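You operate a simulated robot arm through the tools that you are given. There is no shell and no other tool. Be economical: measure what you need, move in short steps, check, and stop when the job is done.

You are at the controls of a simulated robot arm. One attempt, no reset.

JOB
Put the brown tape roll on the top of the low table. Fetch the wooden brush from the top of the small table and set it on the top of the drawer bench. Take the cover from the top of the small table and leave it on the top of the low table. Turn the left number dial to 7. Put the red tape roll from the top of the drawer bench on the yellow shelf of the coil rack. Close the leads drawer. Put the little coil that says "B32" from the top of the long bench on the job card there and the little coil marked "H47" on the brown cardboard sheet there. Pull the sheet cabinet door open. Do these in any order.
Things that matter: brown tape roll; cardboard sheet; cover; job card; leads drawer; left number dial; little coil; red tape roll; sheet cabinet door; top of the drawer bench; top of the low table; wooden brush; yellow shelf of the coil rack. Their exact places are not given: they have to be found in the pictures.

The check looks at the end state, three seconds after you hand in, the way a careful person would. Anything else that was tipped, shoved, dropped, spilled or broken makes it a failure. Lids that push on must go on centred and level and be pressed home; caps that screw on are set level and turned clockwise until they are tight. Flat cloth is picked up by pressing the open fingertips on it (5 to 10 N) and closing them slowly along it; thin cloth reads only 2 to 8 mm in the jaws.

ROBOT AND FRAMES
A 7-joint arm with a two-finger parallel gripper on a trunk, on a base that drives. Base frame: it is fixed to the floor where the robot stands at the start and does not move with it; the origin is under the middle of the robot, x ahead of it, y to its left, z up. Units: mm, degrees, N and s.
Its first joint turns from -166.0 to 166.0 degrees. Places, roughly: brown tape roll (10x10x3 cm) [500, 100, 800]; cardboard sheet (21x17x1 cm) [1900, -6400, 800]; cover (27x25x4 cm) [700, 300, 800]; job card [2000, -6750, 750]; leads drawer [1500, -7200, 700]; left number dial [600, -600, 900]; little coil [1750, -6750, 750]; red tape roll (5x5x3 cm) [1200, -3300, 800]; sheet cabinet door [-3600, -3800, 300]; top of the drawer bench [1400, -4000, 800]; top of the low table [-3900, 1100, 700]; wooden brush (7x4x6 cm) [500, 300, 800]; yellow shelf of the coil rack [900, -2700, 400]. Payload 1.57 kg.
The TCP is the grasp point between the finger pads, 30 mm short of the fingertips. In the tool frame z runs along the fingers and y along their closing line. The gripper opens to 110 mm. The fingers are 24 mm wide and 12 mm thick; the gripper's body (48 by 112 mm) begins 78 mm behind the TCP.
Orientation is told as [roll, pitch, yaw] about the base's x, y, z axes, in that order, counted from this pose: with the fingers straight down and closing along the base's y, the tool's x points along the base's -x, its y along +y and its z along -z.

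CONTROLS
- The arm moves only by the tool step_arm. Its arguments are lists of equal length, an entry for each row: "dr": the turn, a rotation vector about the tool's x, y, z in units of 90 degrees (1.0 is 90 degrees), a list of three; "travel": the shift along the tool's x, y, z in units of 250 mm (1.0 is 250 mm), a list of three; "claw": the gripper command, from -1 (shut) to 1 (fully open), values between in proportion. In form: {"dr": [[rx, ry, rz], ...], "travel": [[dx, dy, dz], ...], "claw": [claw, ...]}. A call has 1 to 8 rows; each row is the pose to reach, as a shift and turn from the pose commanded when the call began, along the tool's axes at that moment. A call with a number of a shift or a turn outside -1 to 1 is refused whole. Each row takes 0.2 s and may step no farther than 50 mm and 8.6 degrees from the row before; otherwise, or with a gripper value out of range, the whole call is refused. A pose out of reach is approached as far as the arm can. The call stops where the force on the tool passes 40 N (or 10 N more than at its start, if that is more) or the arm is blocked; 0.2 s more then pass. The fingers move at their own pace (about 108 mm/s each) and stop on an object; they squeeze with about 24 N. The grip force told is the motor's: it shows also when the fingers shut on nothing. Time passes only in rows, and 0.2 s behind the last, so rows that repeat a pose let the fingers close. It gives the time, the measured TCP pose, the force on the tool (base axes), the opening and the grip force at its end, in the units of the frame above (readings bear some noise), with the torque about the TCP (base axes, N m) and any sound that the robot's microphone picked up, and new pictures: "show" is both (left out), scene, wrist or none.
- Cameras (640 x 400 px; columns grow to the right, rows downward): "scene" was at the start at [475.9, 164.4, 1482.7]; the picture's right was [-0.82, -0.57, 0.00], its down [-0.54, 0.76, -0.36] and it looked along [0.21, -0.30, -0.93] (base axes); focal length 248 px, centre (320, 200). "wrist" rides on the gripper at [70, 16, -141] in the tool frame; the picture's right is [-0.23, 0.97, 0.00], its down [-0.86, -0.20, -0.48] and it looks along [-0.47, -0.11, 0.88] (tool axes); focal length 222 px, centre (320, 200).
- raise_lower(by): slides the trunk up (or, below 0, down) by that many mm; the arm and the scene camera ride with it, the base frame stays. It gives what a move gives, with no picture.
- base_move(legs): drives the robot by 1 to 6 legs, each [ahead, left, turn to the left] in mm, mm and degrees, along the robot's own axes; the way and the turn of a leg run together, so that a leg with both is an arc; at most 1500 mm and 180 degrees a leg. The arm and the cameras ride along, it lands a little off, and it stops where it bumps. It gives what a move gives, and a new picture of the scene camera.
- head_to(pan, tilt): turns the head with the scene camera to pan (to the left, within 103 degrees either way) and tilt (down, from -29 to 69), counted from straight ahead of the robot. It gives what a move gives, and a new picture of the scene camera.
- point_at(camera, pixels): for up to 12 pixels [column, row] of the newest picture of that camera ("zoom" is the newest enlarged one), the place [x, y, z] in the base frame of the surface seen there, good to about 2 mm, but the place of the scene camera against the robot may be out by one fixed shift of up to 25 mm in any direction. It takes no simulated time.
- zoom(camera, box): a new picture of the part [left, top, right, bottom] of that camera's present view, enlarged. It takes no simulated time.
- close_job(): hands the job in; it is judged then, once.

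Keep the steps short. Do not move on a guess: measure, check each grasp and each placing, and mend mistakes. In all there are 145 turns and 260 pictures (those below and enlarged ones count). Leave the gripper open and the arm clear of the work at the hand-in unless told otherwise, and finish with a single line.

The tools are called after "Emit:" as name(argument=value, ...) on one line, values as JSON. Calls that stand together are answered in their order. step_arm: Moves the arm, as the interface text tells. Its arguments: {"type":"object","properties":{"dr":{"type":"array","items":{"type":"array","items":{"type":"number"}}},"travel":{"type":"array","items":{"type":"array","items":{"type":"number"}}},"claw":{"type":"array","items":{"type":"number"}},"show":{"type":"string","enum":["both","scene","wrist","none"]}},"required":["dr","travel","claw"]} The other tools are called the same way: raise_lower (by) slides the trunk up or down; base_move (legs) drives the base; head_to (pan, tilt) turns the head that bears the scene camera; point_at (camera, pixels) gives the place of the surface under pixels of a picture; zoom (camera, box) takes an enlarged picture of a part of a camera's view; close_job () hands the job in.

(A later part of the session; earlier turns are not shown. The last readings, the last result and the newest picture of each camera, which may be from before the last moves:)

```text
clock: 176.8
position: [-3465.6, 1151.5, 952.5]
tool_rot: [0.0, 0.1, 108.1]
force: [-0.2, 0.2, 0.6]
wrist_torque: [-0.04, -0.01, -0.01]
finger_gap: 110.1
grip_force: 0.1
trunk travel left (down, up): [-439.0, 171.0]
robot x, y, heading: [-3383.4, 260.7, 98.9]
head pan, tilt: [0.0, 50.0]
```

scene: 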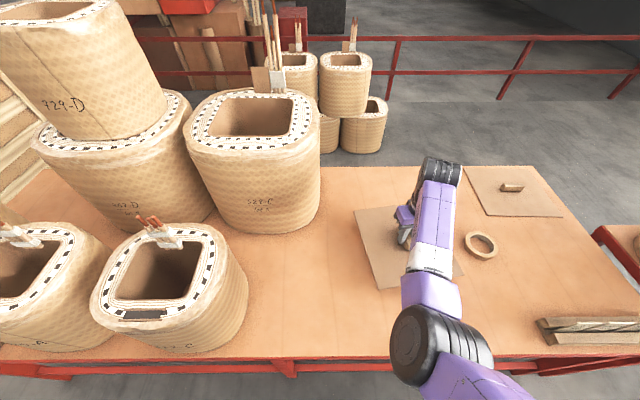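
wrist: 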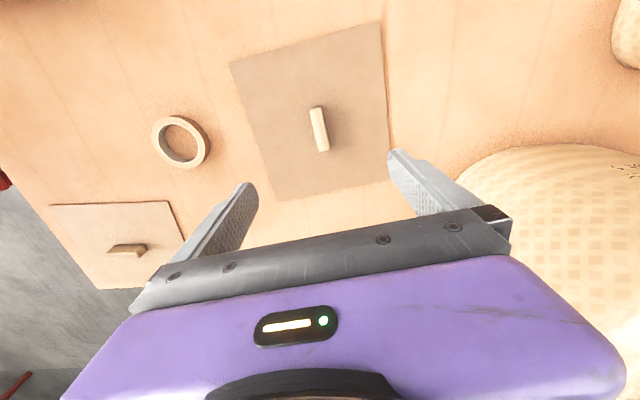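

The cover lies flat and the tape is undisturbed. I back off, retract the arm, turn right to heading 0, and drive to the small table for the brush.

Emit:
base_move(legs=[[-280, 0, 0]])

Emit:
step_arm(dr=[[0, 0, 0], [0, 0, 0], [0, 0, 0.05], [0, 0, 0.1], [0, 0, 0.1]], travel=[[0.18, 0.03, -0.04], [0.36, 0.06, -0.08], [0.54, 0.09, -0.12], [0.7, 0.12, -0.16], [0.868, 0.14, -0.2]], claw=[1, 1, 1, 1, 1], show="none")

Emit:
base_move(legs=[[0, 0, -98.8], [0, 520, 0], [1290, 0, 0], [1290, 0, 0], [0, -300, 0], [400, 0, 0]])

```text
clock: 178.8
position: [-3421.3, 869.2, 953.0]
tool_rot: [0.0, 0.0, 108.2]
force: [0.5, -0.1, -0.4]
wrist_torque: [0.0, 0.0, 0.01]
finger_gap: 110.2
grip_force: 0.0
trunk travel left (down, up): [-439.0, 171.0]
robot x, y, heading: [-3341.8, -19.4, 98.8]
head pan, tilt: [0.0, 50.0]
```

scene: 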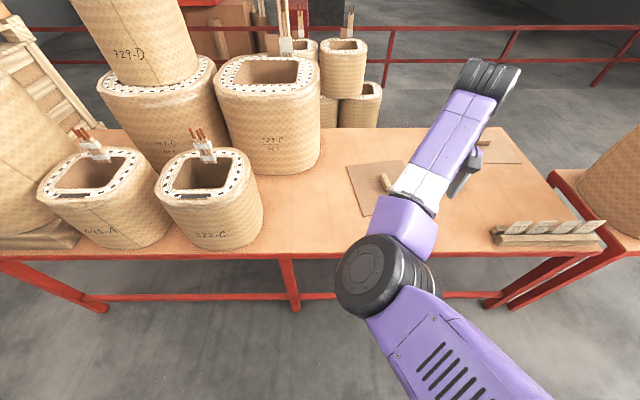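

```text
clock: 180.0
position: [-3386.0, 655.2, 1000.0]
tool_rot: [0.1, 0.0, 99.2]
force: [-0.6, -0.2, 0.6]
wrist_torque: [-0.02, 0.03, 0.0]
finger_gap: 110.1
grip_force: 0.1
trunk travel left (down, up): [-439.0, 171.0]
robot x, y, heading: [-3342.9, -19.4, 98.9]
head pan, tilt: [0.0, 50.0]
```

```text
clock: 203.1
position: [294.5, 264.5, 1000.3]
tool_rot: [0.0, -0.1, 2.7]
force: [0.0, 0.0, 1.1]
wrist_torque: [-0.02, 0.0, 0.01]
finger_gap: 110.0
grip_force: 0.0
trunk travel left (down, up): [-439.0, 171.0]
robot x, y, heading: [-380.7, 296.5, 2.2]
head pan, tilt: [0.0, 50.0]
```

scene: 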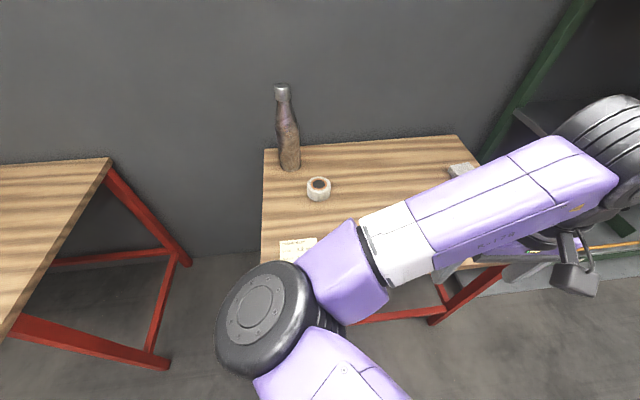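

Now I drive 150 mm ahead so the tool is near the brush and look with the wrist.

Emit:
base_move(legs=[[150, 0, -2]])

Emit:
zoom(camera="wrist", box=[0, 0, 640, 400])

```text
clock: 204.4
position: [441.6, 245.0, 1000.9]
tool_rot: [0.1, 0.0, 0.7]
force: [-0.2, -0.8, 0.1]
wrist_torque: [-0.01, -0.03, 0.01]
finger_gap: 110.1
grip_force: 0.1
trunk travel left (down, up): [-439.0, 171.0]
robot x, y, heading: [-233.7, 298.6, 0.0]
head pan, tilt: [0.0, 50.0]
```

scene: 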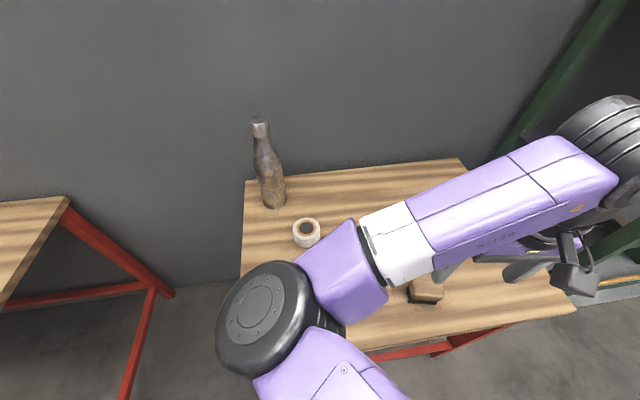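

```text
1.00 times, centred on (320, 200) of wrist (not enlarged: the box is as wide or as high as the picture)
```

zoom: 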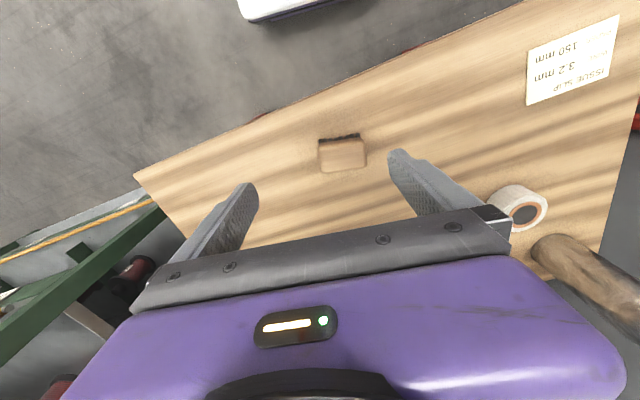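

Emit:
point_at(camera="zoom", pixels=[[321, 142], [360, 139], [323, 170], [364, 165], [342, 154], [340, 136], [320, 160], [342, 185]])

Emit:
zoom(camera="wrist", box=[280, 110, 400, 185])

```text
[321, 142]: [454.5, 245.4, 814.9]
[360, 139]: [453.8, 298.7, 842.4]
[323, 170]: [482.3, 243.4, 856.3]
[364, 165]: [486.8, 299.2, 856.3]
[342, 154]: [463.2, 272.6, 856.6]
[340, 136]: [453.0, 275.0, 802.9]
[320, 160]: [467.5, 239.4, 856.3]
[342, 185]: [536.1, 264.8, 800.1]
```

```text
5.33 times, centred on (340, 148) of wrist
```

zoom: 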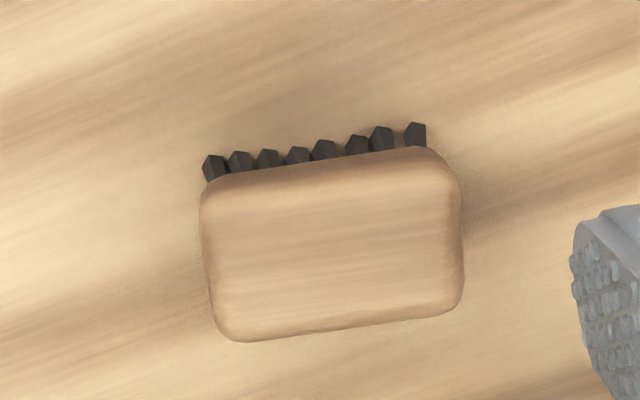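

The brush centre is (471,270), top z 856, about 62 mm along y. I grip its ends along y with full opening.

Emit:
step_arm(dr=[[0, 0, 0.058], [0, 0, 0.058], [0, 0, 0.058], [0, 0, 0.058], [0, 0, 0.058]], travel=[[-0.06, 0.05, 0.1], [-0.118, 0.102, 0.2], [-0.118, 0.102, 0.3], [-0.118, 0.102, 0.4], [-0.118, 0.102, 0.4]], claw=[1, 1, 1, 1, 1], show="wrist")

```text
clock: 205.6
position: [470.7, 271.8, 900.8]
tool_rot: [-0.1, -0.1, -4.5]
force: [0.3, -0.3, -0.2]
wrist_torque: [0.0, -0.01, 0.01]
finger_gap: 110.1
grip_force: 0.2
trunk travel left (down, up): [-439.0, 171.0]
robot x, y, heading: [-232.5, 300.8, 0.2]
head pan, tilt: [0.0, 50.0]
```

wrist: 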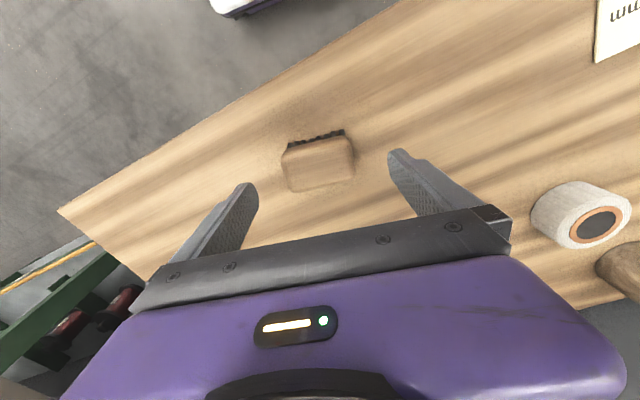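

Centred between the fingers. I go down 46 mm, close, and lift.

Emit:
step_arm(dr=[[0, 0, 0], [0, 0, 0], [0, 0, 0], [0, 0, 0], [0, 0, 0], [0, 0, 0], [0, 0, 0], [0, 0, 0]], travel=[[0, 0, 0.1], [0, 0, 0.184], [0, 0, 0.184], [0, 0, 0.184], [0, 0, 0.184], [0, 0, 0.184], [0, 0, 0.05], [0, 0, -0.1]], claw=[1, 1, 0.5, 0, -1, -1, -1, -1], show="wrist")

```text
clock: 207.4
position: [471.9, 271.2, 924.3]
tool_rot: [0.0, 0.1, -4.5]
force: [-0.2, -0.2, -1.1]
wrist_torque: [-0.02, 0.01, -0.02]
finger_gap: 65.5
grip_force: 23.5
trunk travel left (down, up): [-439.0, 171.0]
robot x, y, heading: [-231.8, 296.9, 0.3]
head pan, tilt: [0.0, 50.0]
```

wrist: 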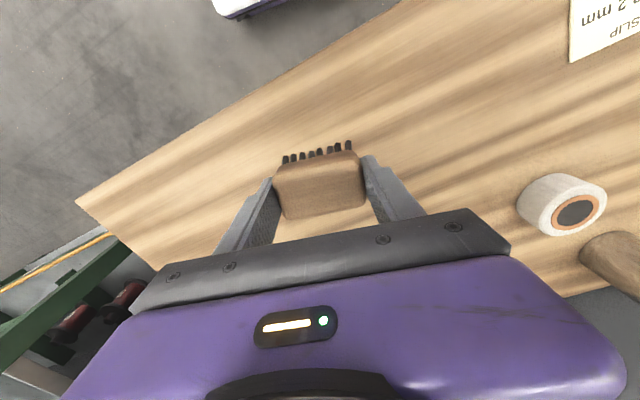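

Brush held at 65 mm. I raise it, back off, turn right to face −y, and look.

Emit:
step_arm(dr=[[0, 0, 0], [0, 0, 0]], travel=[[0, 0, -0.15], [0, 0, -0.3]], claw=[-1, -1], show="none")

Emit:
base_move(legs=[[-450, 0, 0], [0, 0, -90]])

Emit:
head_to(pan=20, tilt=20)

```text
clock: 208.0
position: [474.0, 270.6, 1001.6]
tool_rot: [0.0, -0.1, -4.6]
force: [0.8, 0.2, -0.8]
wrist_torque: [-0.03, 0.0, 0.04]
finger_gap: 65.2
grip_force: 24.2
trunk travel left (down, up): [-439.0, 171.0]
robot x, y, heading: [-233.4, 296.4, 0.3]
head pan, tilt: [0.0, 50.0]
```

```text
clock: 214.5
position: [-703.1, -406.7, 1000.2]
tool_rot: [0.0, 0.0, -94.5]
force: [0.9, -0.1, -2.5]
wrist_torque: [0.01, -0.01, -0.01]
finger_gap: 65.2
grip_force: 23.9
trunk travel left (down, up): [-439.0, 171.0]
robot x, y, heading: [-669.7, 296.3, -89.8]
head pan, tilt: [0.0, 50.0]
```

scene: 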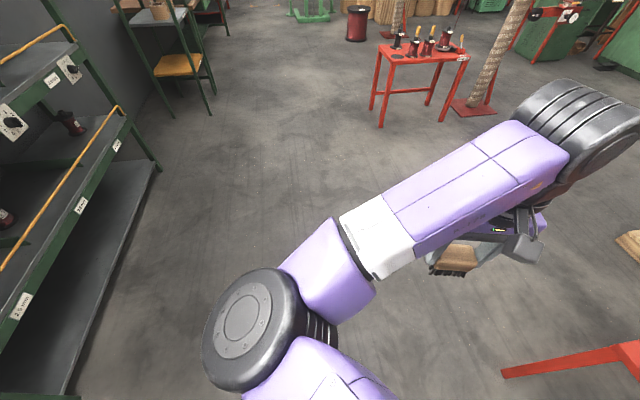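

```text
clock: 215.5
position: [-702.8, -408.4, 1000.1]
tool_rot: [0.0, 0.0, -94.6]
force: [0.9, -0.2, -1.0]
wrist_torque: [-0.01, 0.01, -0.02]
finger_gap: 65.2
grip_force: 24.3
trunk travel left (down, up): [-439.0, 171.0]
robot x, y, heading: [-670.0, 293.5, -89.4]
head pan, tilt: [20.0, 20.0]
```

scene: 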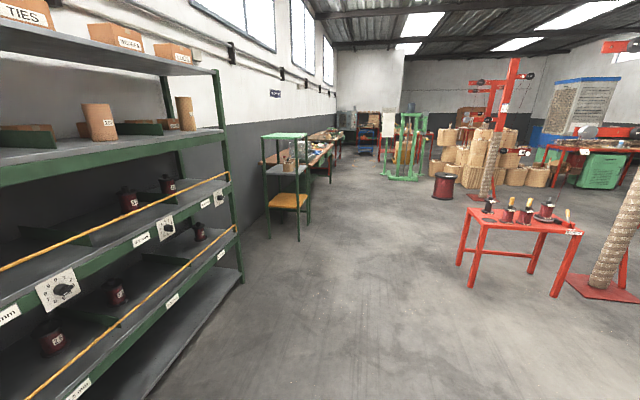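

I see the coil rack with its yellow shelf at (290,200) and benches beyond it. I measure the way.

Emit:
point_at(camera="scene", pixels=[[290, 200], [270, 235], [298, 240], [300, 150], [330, 135], [313, 165], [330, 180], [500, 220], [472, 285], [400, 178], [240, 280], [345, 150]])

Emit:
zoom(camera="scene", box=[230, 80, 470, 250])

```text
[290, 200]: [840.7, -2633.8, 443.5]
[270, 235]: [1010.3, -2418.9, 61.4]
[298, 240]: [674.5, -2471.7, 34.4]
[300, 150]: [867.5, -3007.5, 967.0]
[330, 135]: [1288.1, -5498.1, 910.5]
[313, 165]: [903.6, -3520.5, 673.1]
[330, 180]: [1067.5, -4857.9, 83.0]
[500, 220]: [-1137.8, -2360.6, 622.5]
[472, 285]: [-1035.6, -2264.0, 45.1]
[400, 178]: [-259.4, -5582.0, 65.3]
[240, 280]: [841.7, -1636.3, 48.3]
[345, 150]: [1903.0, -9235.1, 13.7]
```

```text
2.35 times, centred on (350, 165) of scene
```

zoom: 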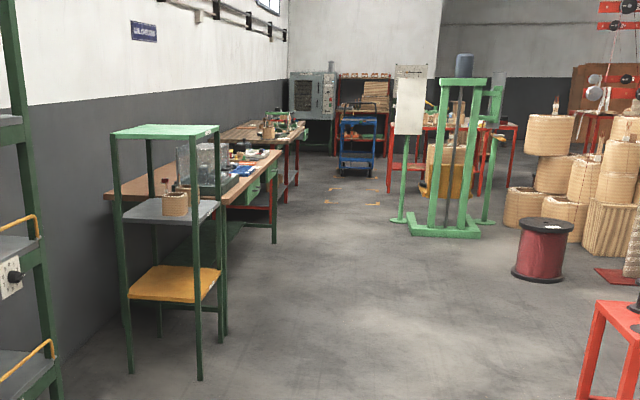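

The drawer bench begins beyond the coil rack, its front around x≈900–1050. I drive past the rack keeping clear, and look at the bench.

Emit:
base_move(legs=[[1500, 0, 0], [1200, 400, 0], [1200, 400, 0]])

Emit:
head_to(pan=80, tilt=30)

```text
clock: 234.9
position: [145.2, -4307.2, 1000.4]
tool_rot: [0.0, 0.0, -93.7]
force: [-1.0, -0.5, -0.8]
wrist_torque: [0.03, -0.01, 0.0]
finger_gap: 65.1
grip_force: 23.8
trunk travel left (down, up): [-439.0, 171.0]
robot x, y, heading: [160.8, -3602.8, -88.8]
head pan, tilt: [20.0, 20.0]
```

scene: 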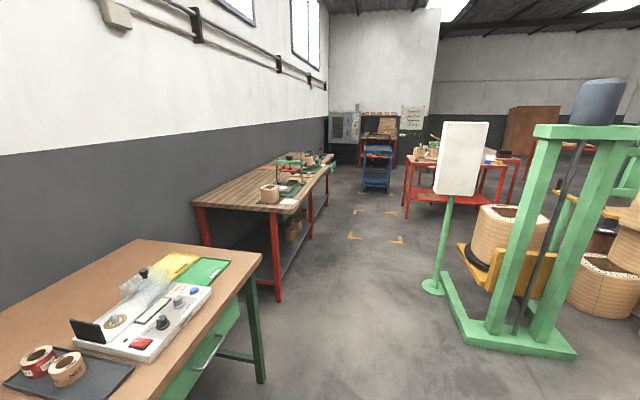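

```text
clock: 236.2
position: [143.3, -4307.7, 999.9]
tool_rot: [0.0, 0.0, -93.7]
force: [-0.1, -0.4, -0.9]
wrist_torque: [0.0, 0.0, 0.0]
finger_gap: 65.3
grip_force: 24.2
trunk travel left (down, up): [-439.0, 171.0]
robot x, y, heading: [165.0, -3599.7, -89.1]
head pan, tilt: [80.0, 30.0]
```

scene: 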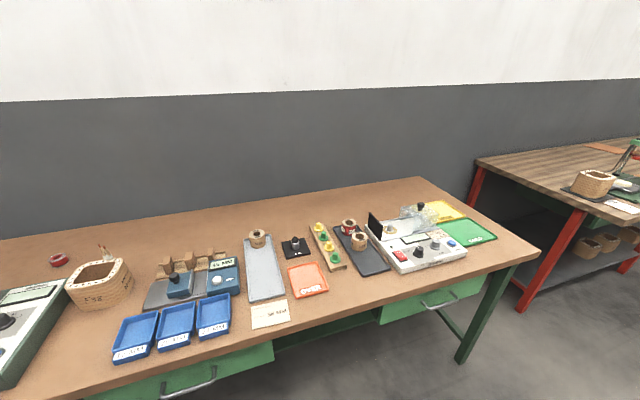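

The bench is crowded. The red roll is at (58,260). I measure candidates for free spots and the red roll.

Emit:
point_at(camera="scene", pixels=[[58, 260], [60, 275], [160, 225], [200, 235], [300, 215], [380, 200], [370, 290], [340, 300], [495, 260], [540, 250], [418, 178], [256, 350]])

Emit:
zoom(camera="scene", box=[0, 170, 320, 390])

```text
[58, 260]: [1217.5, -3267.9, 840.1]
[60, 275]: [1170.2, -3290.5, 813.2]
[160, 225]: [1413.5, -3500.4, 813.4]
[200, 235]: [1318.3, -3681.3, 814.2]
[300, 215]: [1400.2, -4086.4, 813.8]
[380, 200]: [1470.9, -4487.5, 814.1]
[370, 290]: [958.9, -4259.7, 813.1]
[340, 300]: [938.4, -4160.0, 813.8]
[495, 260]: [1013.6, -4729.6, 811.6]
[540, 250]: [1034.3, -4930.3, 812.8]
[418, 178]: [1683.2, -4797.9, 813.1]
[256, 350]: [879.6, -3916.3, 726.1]
```

```text
1.82 times, centred on (160, 280) of scene
```

zoom: 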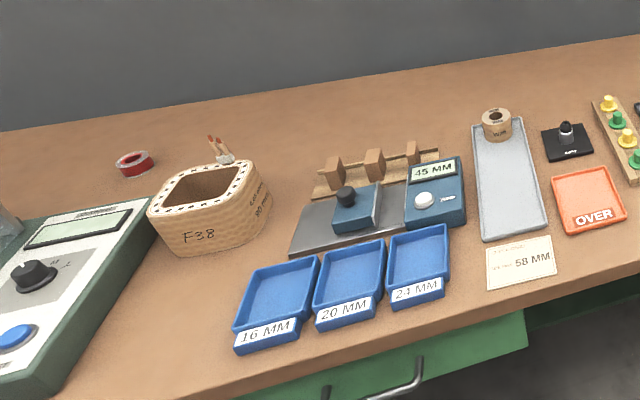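

I zoom in on the right half to choose the brush's spot.

Emit:
zoom(camera="scene", box=[280, 160, 560, 335])

Emit:
point_at(camera="scene", pixels=[[498, 238], [470, 245], [467, 215], [520, 240], [500, 220], [460, 190], [525, 265], [330, 290], [390, 272], [368, 277], [345, 312], [400, 300]])

```text
2.29 times, centred on (420, 248) of scene
```

zoom: 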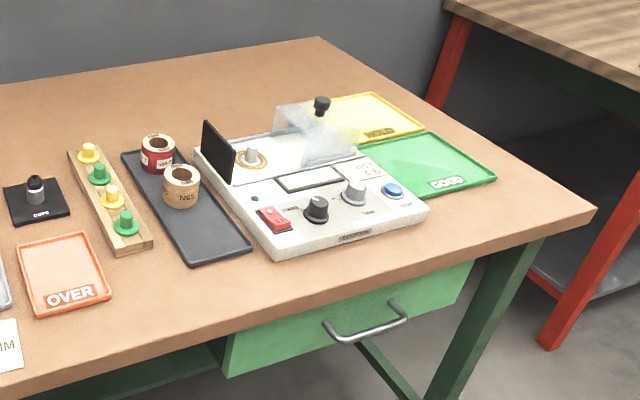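

```text
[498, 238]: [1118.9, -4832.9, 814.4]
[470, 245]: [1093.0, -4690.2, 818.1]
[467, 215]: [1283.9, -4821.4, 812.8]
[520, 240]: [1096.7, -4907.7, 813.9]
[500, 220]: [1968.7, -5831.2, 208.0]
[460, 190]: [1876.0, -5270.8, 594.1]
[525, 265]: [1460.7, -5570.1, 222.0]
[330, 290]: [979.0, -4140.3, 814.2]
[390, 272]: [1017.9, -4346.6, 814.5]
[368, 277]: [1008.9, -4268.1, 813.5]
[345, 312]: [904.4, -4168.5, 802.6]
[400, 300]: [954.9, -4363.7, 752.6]
```

I'll put the brush in the free front strip near (975,−4220), between the OVER tray and the machine. Turn here first, then strafe along the bench.

Emit:
base_move(legs=[[0, 0, 89], [0, -605, 0], [100, 0, 0]])

Emit:
zoom(camera="wrist", box=[0, 0, 640, 400])

```text
clock: 244.2
position: [976.7, -4221.8, 1000.6]
tool_rot: [0.0, 0.1, -3.7]
force: [0.6, -0.5, -0.5]
wrist_torque: [0.02, -0.02, -0.01]
finger_gap: 65.2
grip_force: 24.0
trunk travel left (down, up): [-439.0, 171.0]
robot x, y, heading: [269.9, -4204.7, 1.4]
head pan, tilt: [80.0, 30.0]
```

scene: 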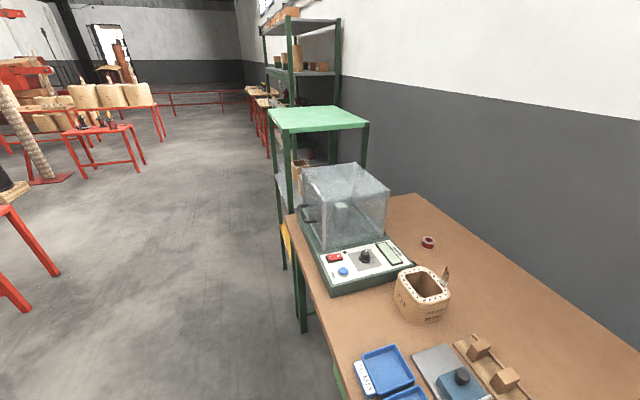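

```text
1.00 times, centred on (320, 200) of wrist (not enlarged: the box is as wide or as high as the picture)
```

zoom: 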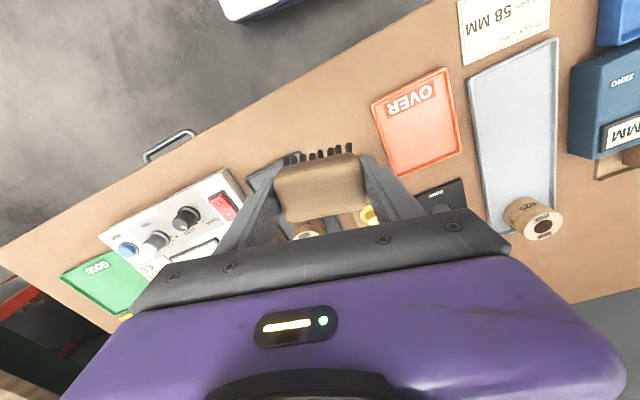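

I measure around the landing spot in the wrist picture.

Emit:
point_at(camera="zoom", pixels=[[300, 145], [345, 130], [370, 105], [385, 165], [290, 158], [250, 175], [300, 90], [270, 107], [330, 75], [237, 175], [395, 178], [350, 215]])

```text
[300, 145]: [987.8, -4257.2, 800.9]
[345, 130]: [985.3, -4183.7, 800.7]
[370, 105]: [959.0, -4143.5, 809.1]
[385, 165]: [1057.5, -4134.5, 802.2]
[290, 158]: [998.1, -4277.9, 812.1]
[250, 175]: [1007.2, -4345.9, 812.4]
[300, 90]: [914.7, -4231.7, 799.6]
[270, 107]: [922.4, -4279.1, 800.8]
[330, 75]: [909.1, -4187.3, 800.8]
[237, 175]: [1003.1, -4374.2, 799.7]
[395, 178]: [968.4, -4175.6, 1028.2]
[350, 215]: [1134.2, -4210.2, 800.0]
```

Free area confirmed. I shift to (971,−4211), lower 145 mm, release and rise.

Emit:
step_arm(dr=[[0, 0, 0], [0, 0, 0], [0, 0, 0], [0, 0, 0], [0, 0, 0], [0, 0, 0], [0, 0, 0]], travel=[[0.02, 0.04, 0.15], [0.02, 0.04, 0.3], [0.02, 0.04, 0.45], [0.02, 0.04, 0.55], [0.02, 0.04, 0.581], [0.02, 0.04, 0.581], [0.02, 0.04, 0.581]], claw=[-1, -1, -1, -1, -1, -1, -1], show="none")

Emit:
step_arm(dr=[[0, 0, 0], [0, 0, 0], [0, 0, 0], [0, 0, 0], [0, 0, 0], [0, 0, 0]], travel=[[0, 0, 0], [0, 0, 0], [0, 0, -0.15], [0, 0, -0.3], [0, 0, -0.45], [0, 0, -0.6]], claw=[0.4, 0.6, 0.6, 1, 1, 1], show="wrist")

```text
clock: 245.8
position: [970.7, -4212.9, 854.7]
tool_rot: [0.0, 0.0, -3.7]
force: [0.5, -0.1, -1.1]
wrist_torque: [0.01, -0.03, -0.02]
finger_gap: 65.4
grip_force: 24.2
trunk travel left (down, up): [-439.0, 171.0]
robot x, y, heading: [273.4, -4204.3, 1.0]
head pan, tilt: [80.0, 30.0]
```

```text
clock: 247.2
position: [973.7, -4211.0, 1005.7]
tool_rot: [0.0, 0.0, -3.8]
force: [0.8, 1.1, 0.3]
wrist_torque: [0.0, -0.02, 0.01]
finger_gap: 110.0
grip_force: 0.1
trunk travel left (down, up): [-439.0, 171.0]
robot x, y, heading: [270.3, -4200.1, 1.0]
head pan, tilt: [80.0, 30.0]
```

wrist: 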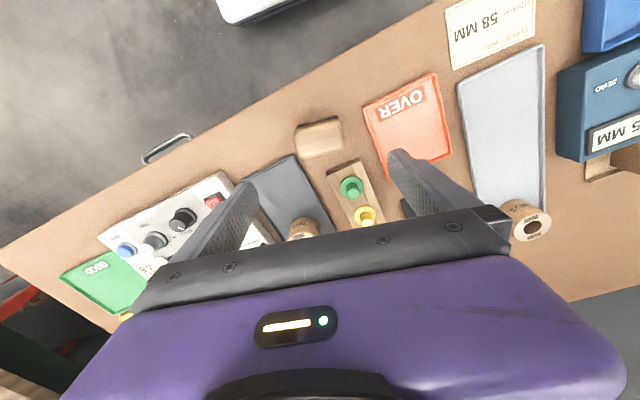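

The brush stands on the bench. Next is the red roll. I measure the hood, rack and roll in the newest scene picture.

Emit:
point_at(camera="scene", pixels=[[345, 175], [310, 170], [385, 190], [428, 240], [427, 249], [425, 272], [330, 290], [412, 265], [360, 125], [300, 185], [330, 255], [285, 215]])

Emit:
zoom(camera="scene", box=[250, 90, 490, 330])

```text
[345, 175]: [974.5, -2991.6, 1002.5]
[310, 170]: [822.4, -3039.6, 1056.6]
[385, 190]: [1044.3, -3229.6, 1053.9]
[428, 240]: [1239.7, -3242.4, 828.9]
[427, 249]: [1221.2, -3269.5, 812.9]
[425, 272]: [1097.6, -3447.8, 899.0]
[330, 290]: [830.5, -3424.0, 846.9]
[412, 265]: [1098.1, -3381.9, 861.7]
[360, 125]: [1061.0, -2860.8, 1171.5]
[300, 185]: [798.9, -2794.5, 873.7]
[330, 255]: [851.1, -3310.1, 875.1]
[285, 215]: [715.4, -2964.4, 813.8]
```

```text
1.67 times, centred on (370, 210) of scene
```

zoom: 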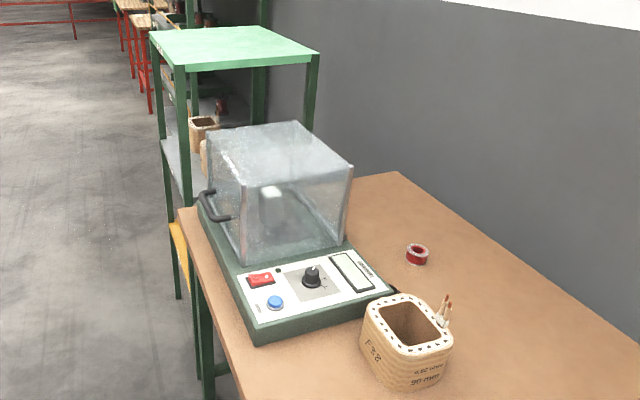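

The roll lies behind the hooded tester and F38 basket. I'll approach from the right (robot near (400,−3700)) and reach diagonally, with the trunk raised 100 mm.

Emit:
raise_lower(by=100)

Emit:
base_move(legs=[[0, 500, 0], [120, 0, 0]])

Emit:
head_to(pan=25, tilt=50)

```text
clock: 248.5
position: [973.8, -4211.2, 1105.6]
tool_rot: [0.1, 0.0, -3.7]
force: [-0.1, 0.0, -0.2]
wrist_torque: [0.03, 0.01, 0.02]
finger_gap: 110.1
grip_force: 0.0
trunk travel left (down, up): [-539.0, 71.0]
robot x, y, heading: [272.1, -4203.4, 1.1]
head pan, tilt: [80.0, 30.0]
```

```text
clock: 252.3
position: [1085.4, -3704.8, 1106.3]
tool_rot: [0.0, 0.0, -3.7]
force: [-0.1, 0.0, -0.5]
wrist_torque: [0.0, 0.01, 0.02]
finger_gap: 110.0
grip_force: 0.1
trunk travel left (down, up): [-539.0, 71.0]
robot x, y, heading: [385.6, -3695.2, 0.9]
head pan, tilt: [80.0, 30.0]
```

scene: 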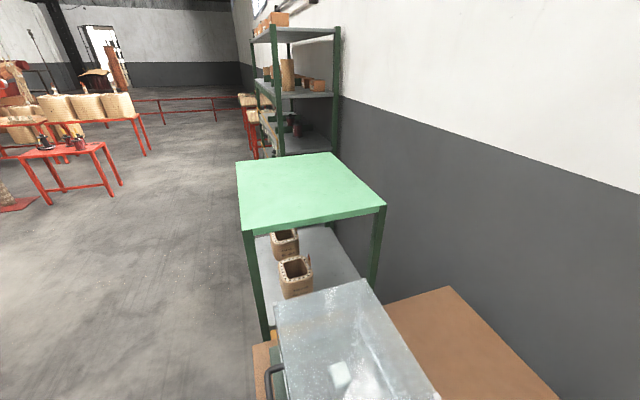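

```text
clock: 253.5
position: [1087.1, -3704.6, 1106.0]
tool_rot: [-0.1, 0.0, -3.8]
force: [-0.4, -1.4, 0.5]
wrist_torque: [0.02, -0.01, -0.02]
finger_gap: 110.0
grip_force: 0.0
trunk travel left (down, up): [-539.0, 71.0]
robot x, y, heading: [387.5, -3700.0, 1.1]
head pan, tilt: [25.0, 50.0]
```

scene: 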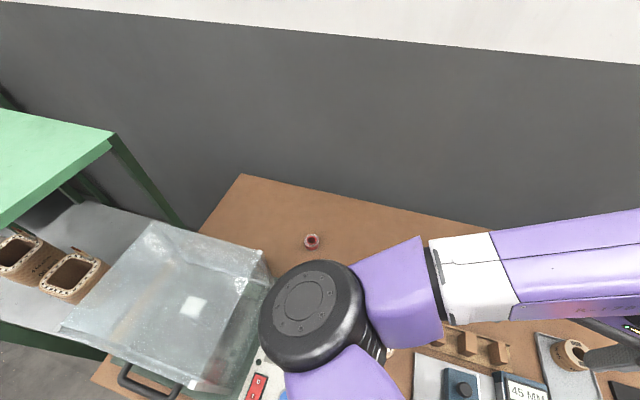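

The elbow stands above and beside the hood. I move the tool out and left in two calls, high up.

Emit:
step_arm(dr=[[0, 0, 0], [0, 0, 0], [0, 0, 0], [0, 0, 0], [0, 0, 0], [0, 0, 0], [0, 0, 0]], travel=[[-0.18, 0, 0], [-0.36, 0, 0], [-0.394, 0.19, 0], [-0.394, 0.38, 0], [-0.394, 0.57, 0], [-0.394, 0.76, 0], [-0.394, 0.95, 0]], claw=[1, 0.6, 0.6, 0.6, 0.6, 0.6, 0.6], show="scene")

```text
clock: 255.1
position: [1202.4, -3472.7, 1103.8]
tool_rot: [0.0, -0.1, -3.9]
force: [-0.4, -0.4, -0.5]
wrist_torque: [-0.01, 0.0, 0.03]
finger_gap: 88.1
grip_force: 0.1
trunk travel left (down, up): [-539.0, 71.0]
robot x, y, heading: [384.0, -3696.5, 1.0]
head pan, tilt: [25.0, 50.0]
```

scene: 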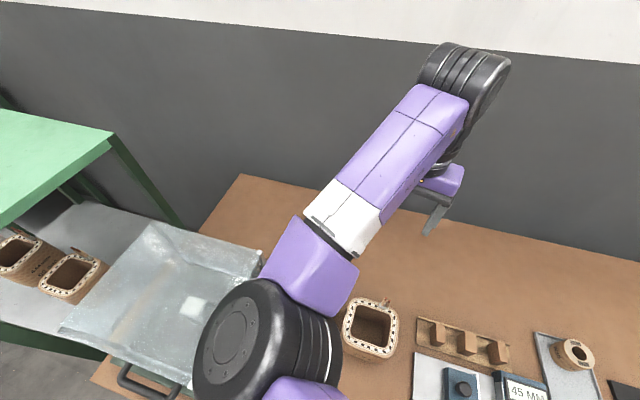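

Emit:
point_at(camera="scene", pixels=[[232, 340], [210, 340], [300, 260], [265, 255], [235, 385], [200, 320], [375, 335], [311, 300]])

Emit:
step_arm(dr=[[0, 0, 0], [0, 0, 0], [0, 0, 0], [0, 0, 0], [0, 0, 0]], travel=[[0, 0.17, 0], [0, 0.34, 0], [0, 0.51, 0], [0, 0.68, 0], [0, 0.84, 0]], claw=[0.6, 0.6, 0.6, 0.6, 0.6])

```text
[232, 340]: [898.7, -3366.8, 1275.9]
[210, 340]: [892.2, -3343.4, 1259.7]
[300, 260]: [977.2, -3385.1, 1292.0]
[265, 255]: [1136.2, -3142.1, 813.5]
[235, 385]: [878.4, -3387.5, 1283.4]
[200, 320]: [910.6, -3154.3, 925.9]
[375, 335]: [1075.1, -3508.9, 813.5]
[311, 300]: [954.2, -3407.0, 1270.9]
```

```text
clock: 256.3
position: [1214.3, -3263.0, 1105.9]
tool_rot: [0.1, 0.1, -3.8]
force: [-0.6, -0.2, 0.2]
wrist_torque: [0.05, 0.01, 0.01]
finger_gap: 88.0
grip_force: 0.1
trunk travel left (down, up): [-539.0, 71.0]
robot x, y, heading: [385.5, -3699.0, 1.1]
head pan, tilt: [25.0, 50.0]
```

scene: 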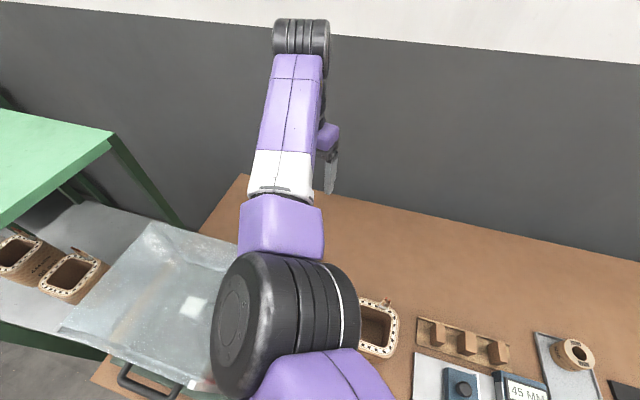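
wrist: 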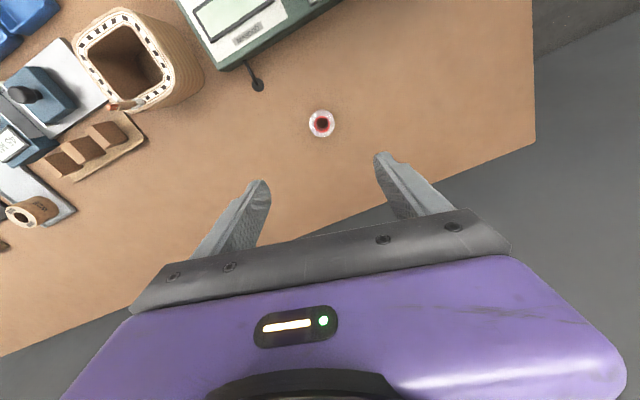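

The roll is in clear view at (321,123). I measure it.

Emit:
point_at(camera="wrist", pixels=[[312, 124], [333, 123], [321, 112], [322, 135], [321, 123], [321, 150], [256, 85]])

Emit:
zoom(camera="wrist", box=[280, 98, 360, 148])

```text
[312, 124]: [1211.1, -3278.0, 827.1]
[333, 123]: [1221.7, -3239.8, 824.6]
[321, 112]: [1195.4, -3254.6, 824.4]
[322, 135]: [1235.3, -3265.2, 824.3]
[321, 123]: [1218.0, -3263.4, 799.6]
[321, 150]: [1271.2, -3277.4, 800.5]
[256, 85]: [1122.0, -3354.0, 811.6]
```

```text
8.00 times, centred on (320, 123) of wrist
```

zoom: 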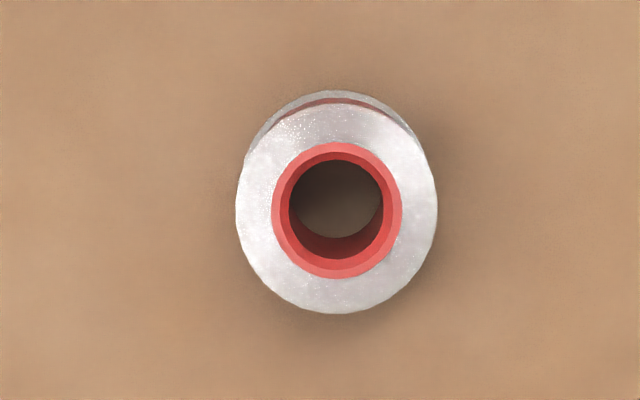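

The roll centre is (1215,−3259.5), top z 825, about 46 mm wide. The yellow shelf has a shelf over it, so I'll grip with the tool tilted 32° forward and later place at the same tilt. I tilt and descend to a standoff.

Emit:
step_arm(dr=[[0, -0.075, 0], [0, -0.15, 0], [0, -0.225, 0], [0, -0.3, 0], [0, -0.356, 0], [0, -0.356, 0]], travel=[[0.037, 0.014, 0.17], [0.037, 0.014, 0.34], [0.037, 0.014, 0.51], [0.037, 0.014, 0.68], [0.037, 0.014, 0.84], [0.037, 0.014, 0.884]], claw=[0.6, 0.6, 0.6, 0.6, 0.6, 0.6])

```text
clock: 257.7
position: [1205.8, -3261.1, 882.6]
tool_rot: [-0.1, -32.1, -3.8]
force: [-0.2, -0.5, 0.8]
wrist_torque: [0.01, -0.01, 0.03]
finger_gap: 87.9
grip_force: 0.1
trunk travel left (down, up): [-539.0, 71.0]
robot x, y, heading: [383.0, -3699.9, 0.8]
head pan, tilt: [25.0, 50.0]
```

scene: 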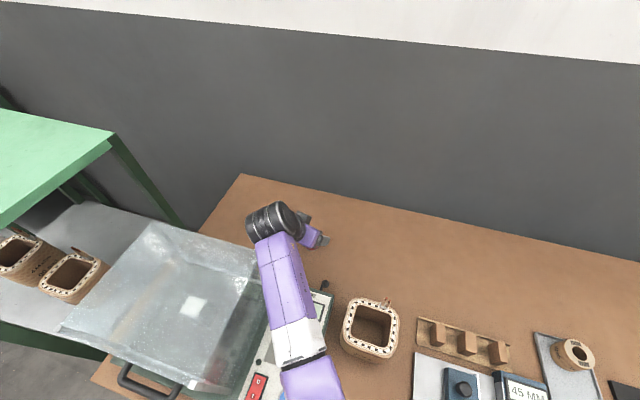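
wrist: 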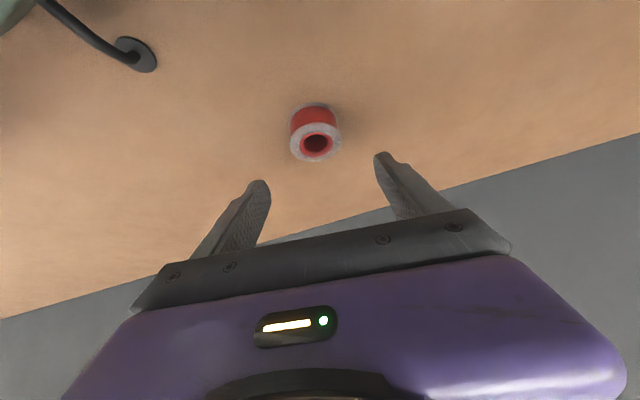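

The forearm passes close to the hood. I check the gap before the last descent.

Emit:
point_at(camera="scene", pixels=[[252, 225], [265, 250], [270, 300], [276, 340], [256, 262], [240, 320], [265, 260], [285, 270]])

Emit:
zoom(camera="scene", box=[180, 180, 360, 400])

```text
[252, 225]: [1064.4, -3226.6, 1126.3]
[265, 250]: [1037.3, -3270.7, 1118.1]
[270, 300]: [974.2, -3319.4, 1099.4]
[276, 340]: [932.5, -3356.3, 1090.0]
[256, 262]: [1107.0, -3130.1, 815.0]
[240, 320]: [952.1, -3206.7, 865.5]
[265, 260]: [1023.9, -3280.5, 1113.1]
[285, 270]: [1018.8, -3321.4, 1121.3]
```

```text
1.82 times, centred on (270, 290) of scene
```

zoom: 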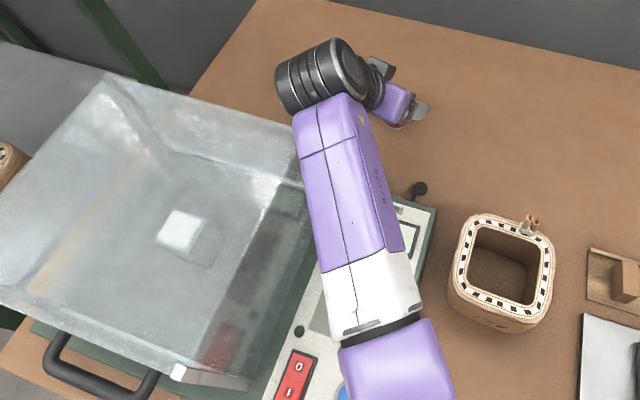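

The wrist joint would come too near the hood corner lower down. I yaw the tool 32° left about the vertical so the wrist swings away from the hood.

Emit:
step_arm(dr=[[-0.047, 0, -0.075], [-0.094, 0, -0.151], [-0.141, 0, -0.226], [-0.188, 0, -0.3015], [-0.188, 0, -0.3015]], travel=[[0, 0, 0], [0, 0, 0], [0, 0, 0], [0, 0, 0], [0, 0, 0]], claw=[0.6, 0.6, 0.6, 0.6, 0.6])

Emit:
point_at(camera="wrist", pixels=[[315, 150], [315, 120]])

Emit:
zoom(camera="scene", box=[180, 180, 360, 400])

```text
clock: 258.9
position: [1205.0, -3260.9, 884.8]
tool_rot: [-0.1, -32.1, 28.4]
force: [0.9, 0.4, 0.0]
wrist_torque: [-0.01, -0.02, -0.03]
finger_gap: 87.9
grip_force: 0.1
trunk travel left (down, up): [-539.0, 71.0]
robot x, y, heading: [387.4, -3695.9, 0.8]
head pan, tilt: [25.0, 50.0]
```

scene: 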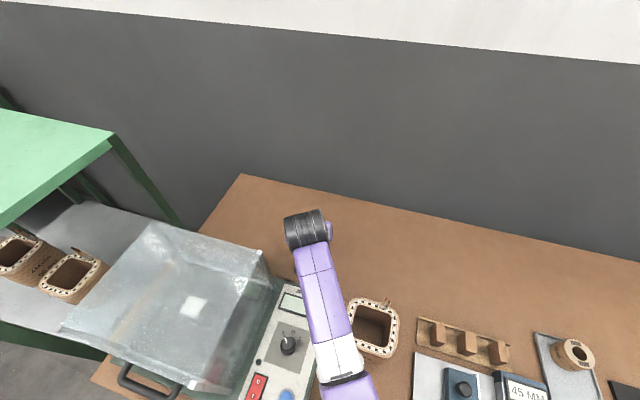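
wrist: 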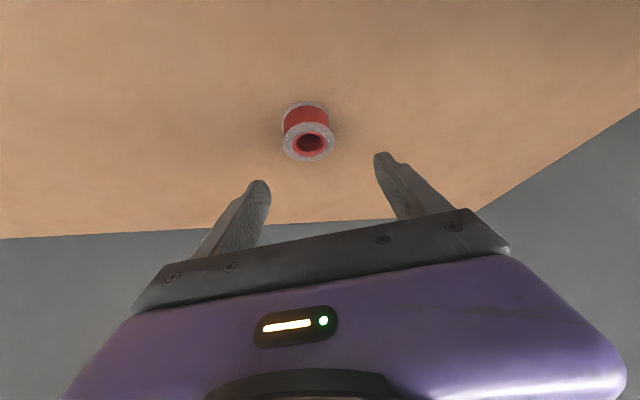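

```text
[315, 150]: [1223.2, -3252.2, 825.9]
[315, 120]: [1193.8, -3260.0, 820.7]
```

```text
1.82 times, centred on (270, 290) of scene
```

zoom: 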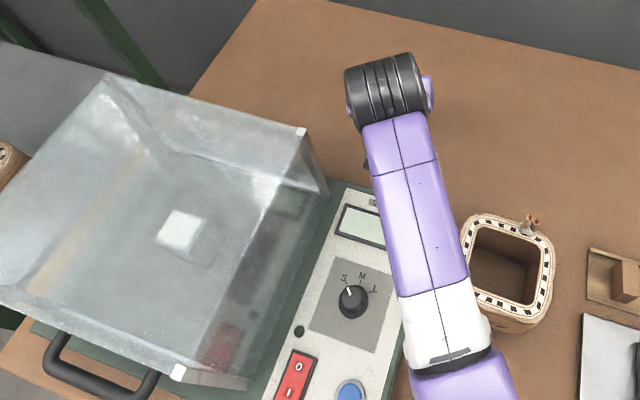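

Good clearance now. I descend vertically 50 mm to the roll and close.

Emit:
step_arm(dr=[[0, 0, 0], [0, 0, 0], [0, 0, 0], [0, 0, 0], [0, 0, 0], [0, 0, 0], [0, 0, 0]], travel=[[0.053, -0.008, 0.084], [0.106, -0.015, 0.168], [0.106, -0.015, 0.168], [0.106, -0.015, 0.168], [0.106, -0.015, 0.168], [0.106, -0.015, 0.168], [0.106, -0.015, 0.168]], claw=[0.6, 0.6, 0.6, 0.1, -0.5, -1, -1], show="wrist")

```text
clock: 260.5
position: [1206.2, -3263.2, 835.2]
tool_rot: [-0.2, -31.9, 28.3]
force: [0.3, -0.3, 0.1]
wrist_torque: [0.0, -0.01, 0.03]
finger_gap: 43.2
grip_force: 23.8
trunk travel left (down, up): [-539.0, 71.0]
robot x, y, heading: [384.9, -3696.2, 1.1]
head pan, tilt: [25.0, 50.0]
```

wrist: 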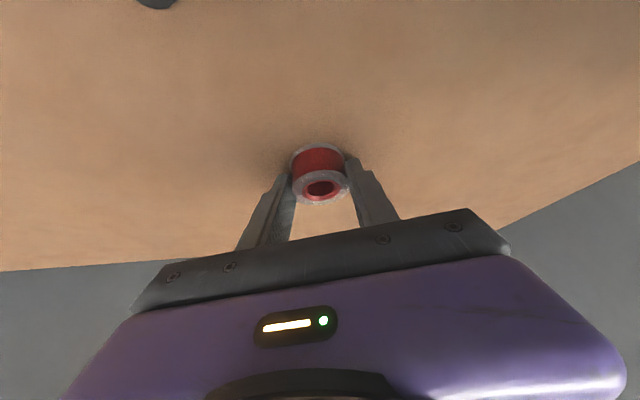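

Gripped at 43 mm. I lift straight up 240 mm.

Emit:
step_arm(dr=[[0, 0, 0], [0, 0, 0], [0, 0, 0], [0, 0, 0], [0, 0, 0]], travel=[[-0.102, 0, -0.163], [-0.204, 0, -0.326], [-0.306, 0, -0.488], [-0.408, 0, -0.651], [-0.51, 0, -0.814]], claw=[-1, -1, -1, -1, -1])

```text
clock: 261.7
position: [1204.9, -3264.1, 1077.2]
tool_rot: [0.0, -32.1, 28.3]
force: [0.1, 0.0, -0.8]
wrist_torque: [0.02, 0.0, 0.0]
finger_gap: 43.0
grip_force: 23.9
trunk travel left (down, up): [-539.0, 71.0]
robot x, y, heading: [384.1, -3697.1, 1.1]
head pan, tilt: [25.0, 50.0]
```

scene: 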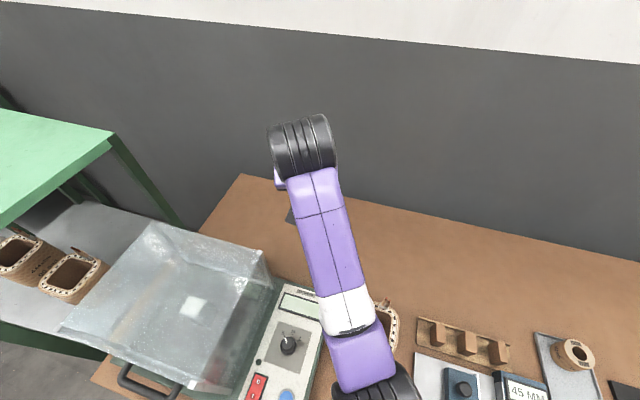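
wrist: 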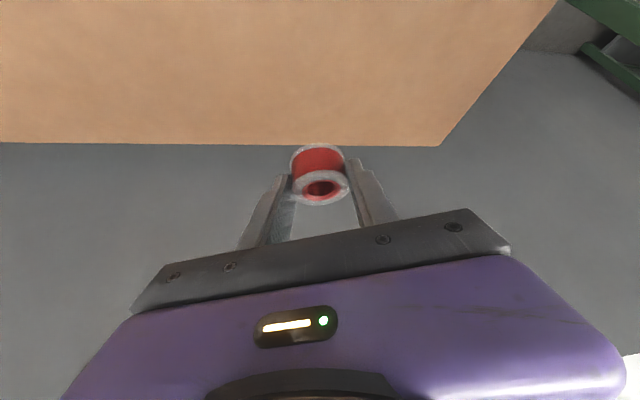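

I strafe right away from the hood, back off well, then go left to stand before the coil rack.

Emit:
base_move(legs=[[0, -300, 0], [-850, 0, 0], [0, 1330, 0]])

Emit:
head_to(pan=0, tilt=35)

```text
clock: 274.2
position: [322.2, -2271.7, 1076.1]
tool_rot: [-0.1, -31.9, 28.6]
force: [-0.4, 0.2, -0.7]
wrist_torque: [0.0, 0.0, 0.01]
finger_gap: 41.5
grip_force: 24.1
trunk travel left (down, up): [-539.0, 71.0]
robot x, y, heading: [-495.2, -2710.2, 1.3]
head pan, tilt: [25.0, 50.0]
```

scene: 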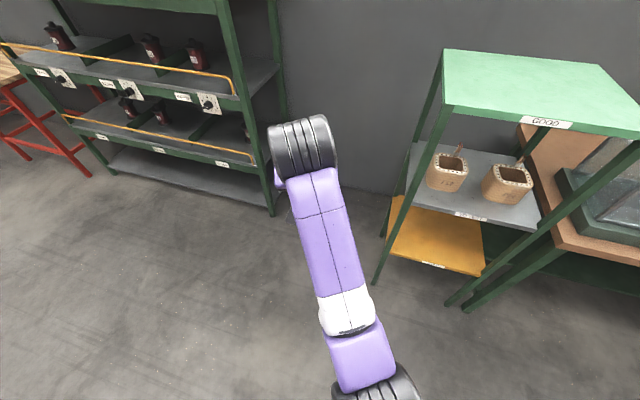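

```text
clock: 275.1
position: [322.8, -2270.7, 1077.0]
tool_rot: [-0.2, -32.0, 28.6]
force: [-0.3, 0.3, 0.0]
wrist_torque: [-0.04, -0.04, -0.03]
finger_gap: 41.6
grip_force: 23.5
trunk travel left (down, up): [-539.0, 71.0]
robot x, y, heading: [-496.6, -2706.7, 1.6]
head pan, tilt: [0.0, 35.0]
```

scene: 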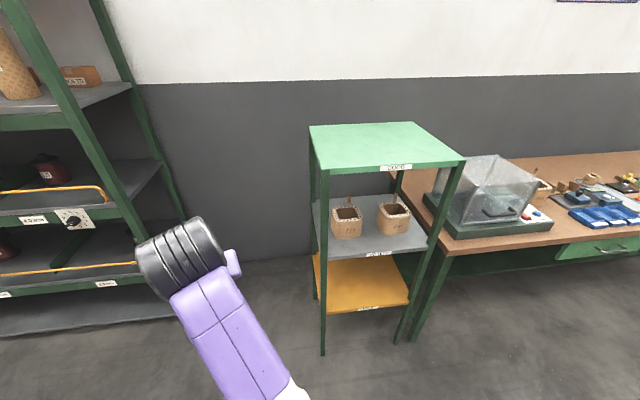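

The coil rack stands in view. I measure the yellow shelf, the grey shelf edge and legs.

Emit:
point_at(camera="scene", pixels=[[328, 310], [405, 302], [320, 262], [392, 258], [365, 285], [330, 255], [425, 248], [322, 350], [400, 340], [360, 256], [318, 200], [440, 215]])

Emit:
zoom(camera="scene", box=[290, 180, 450, 330])

```text
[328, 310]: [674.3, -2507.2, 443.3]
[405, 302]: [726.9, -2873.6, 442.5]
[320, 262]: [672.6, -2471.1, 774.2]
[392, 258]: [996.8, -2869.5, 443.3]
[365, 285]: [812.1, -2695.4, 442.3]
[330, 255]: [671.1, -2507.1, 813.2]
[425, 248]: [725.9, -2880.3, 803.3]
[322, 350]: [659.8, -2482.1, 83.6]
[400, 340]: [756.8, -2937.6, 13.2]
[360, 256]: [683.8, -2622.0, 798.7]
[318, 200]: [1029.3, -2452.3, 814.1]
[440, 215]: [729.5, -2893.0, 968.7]
```

```text
2.67 times, centred on (370, 255) of scene
```

zoom: 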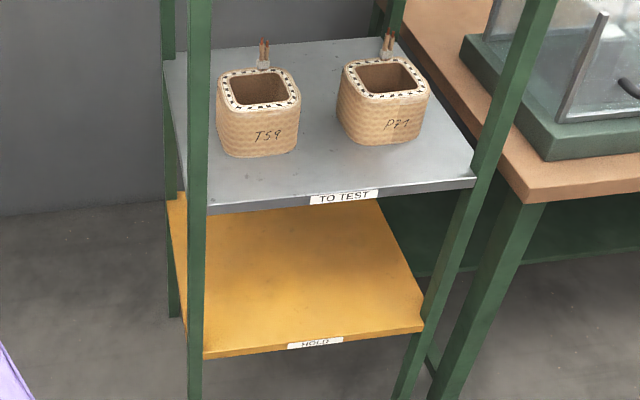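

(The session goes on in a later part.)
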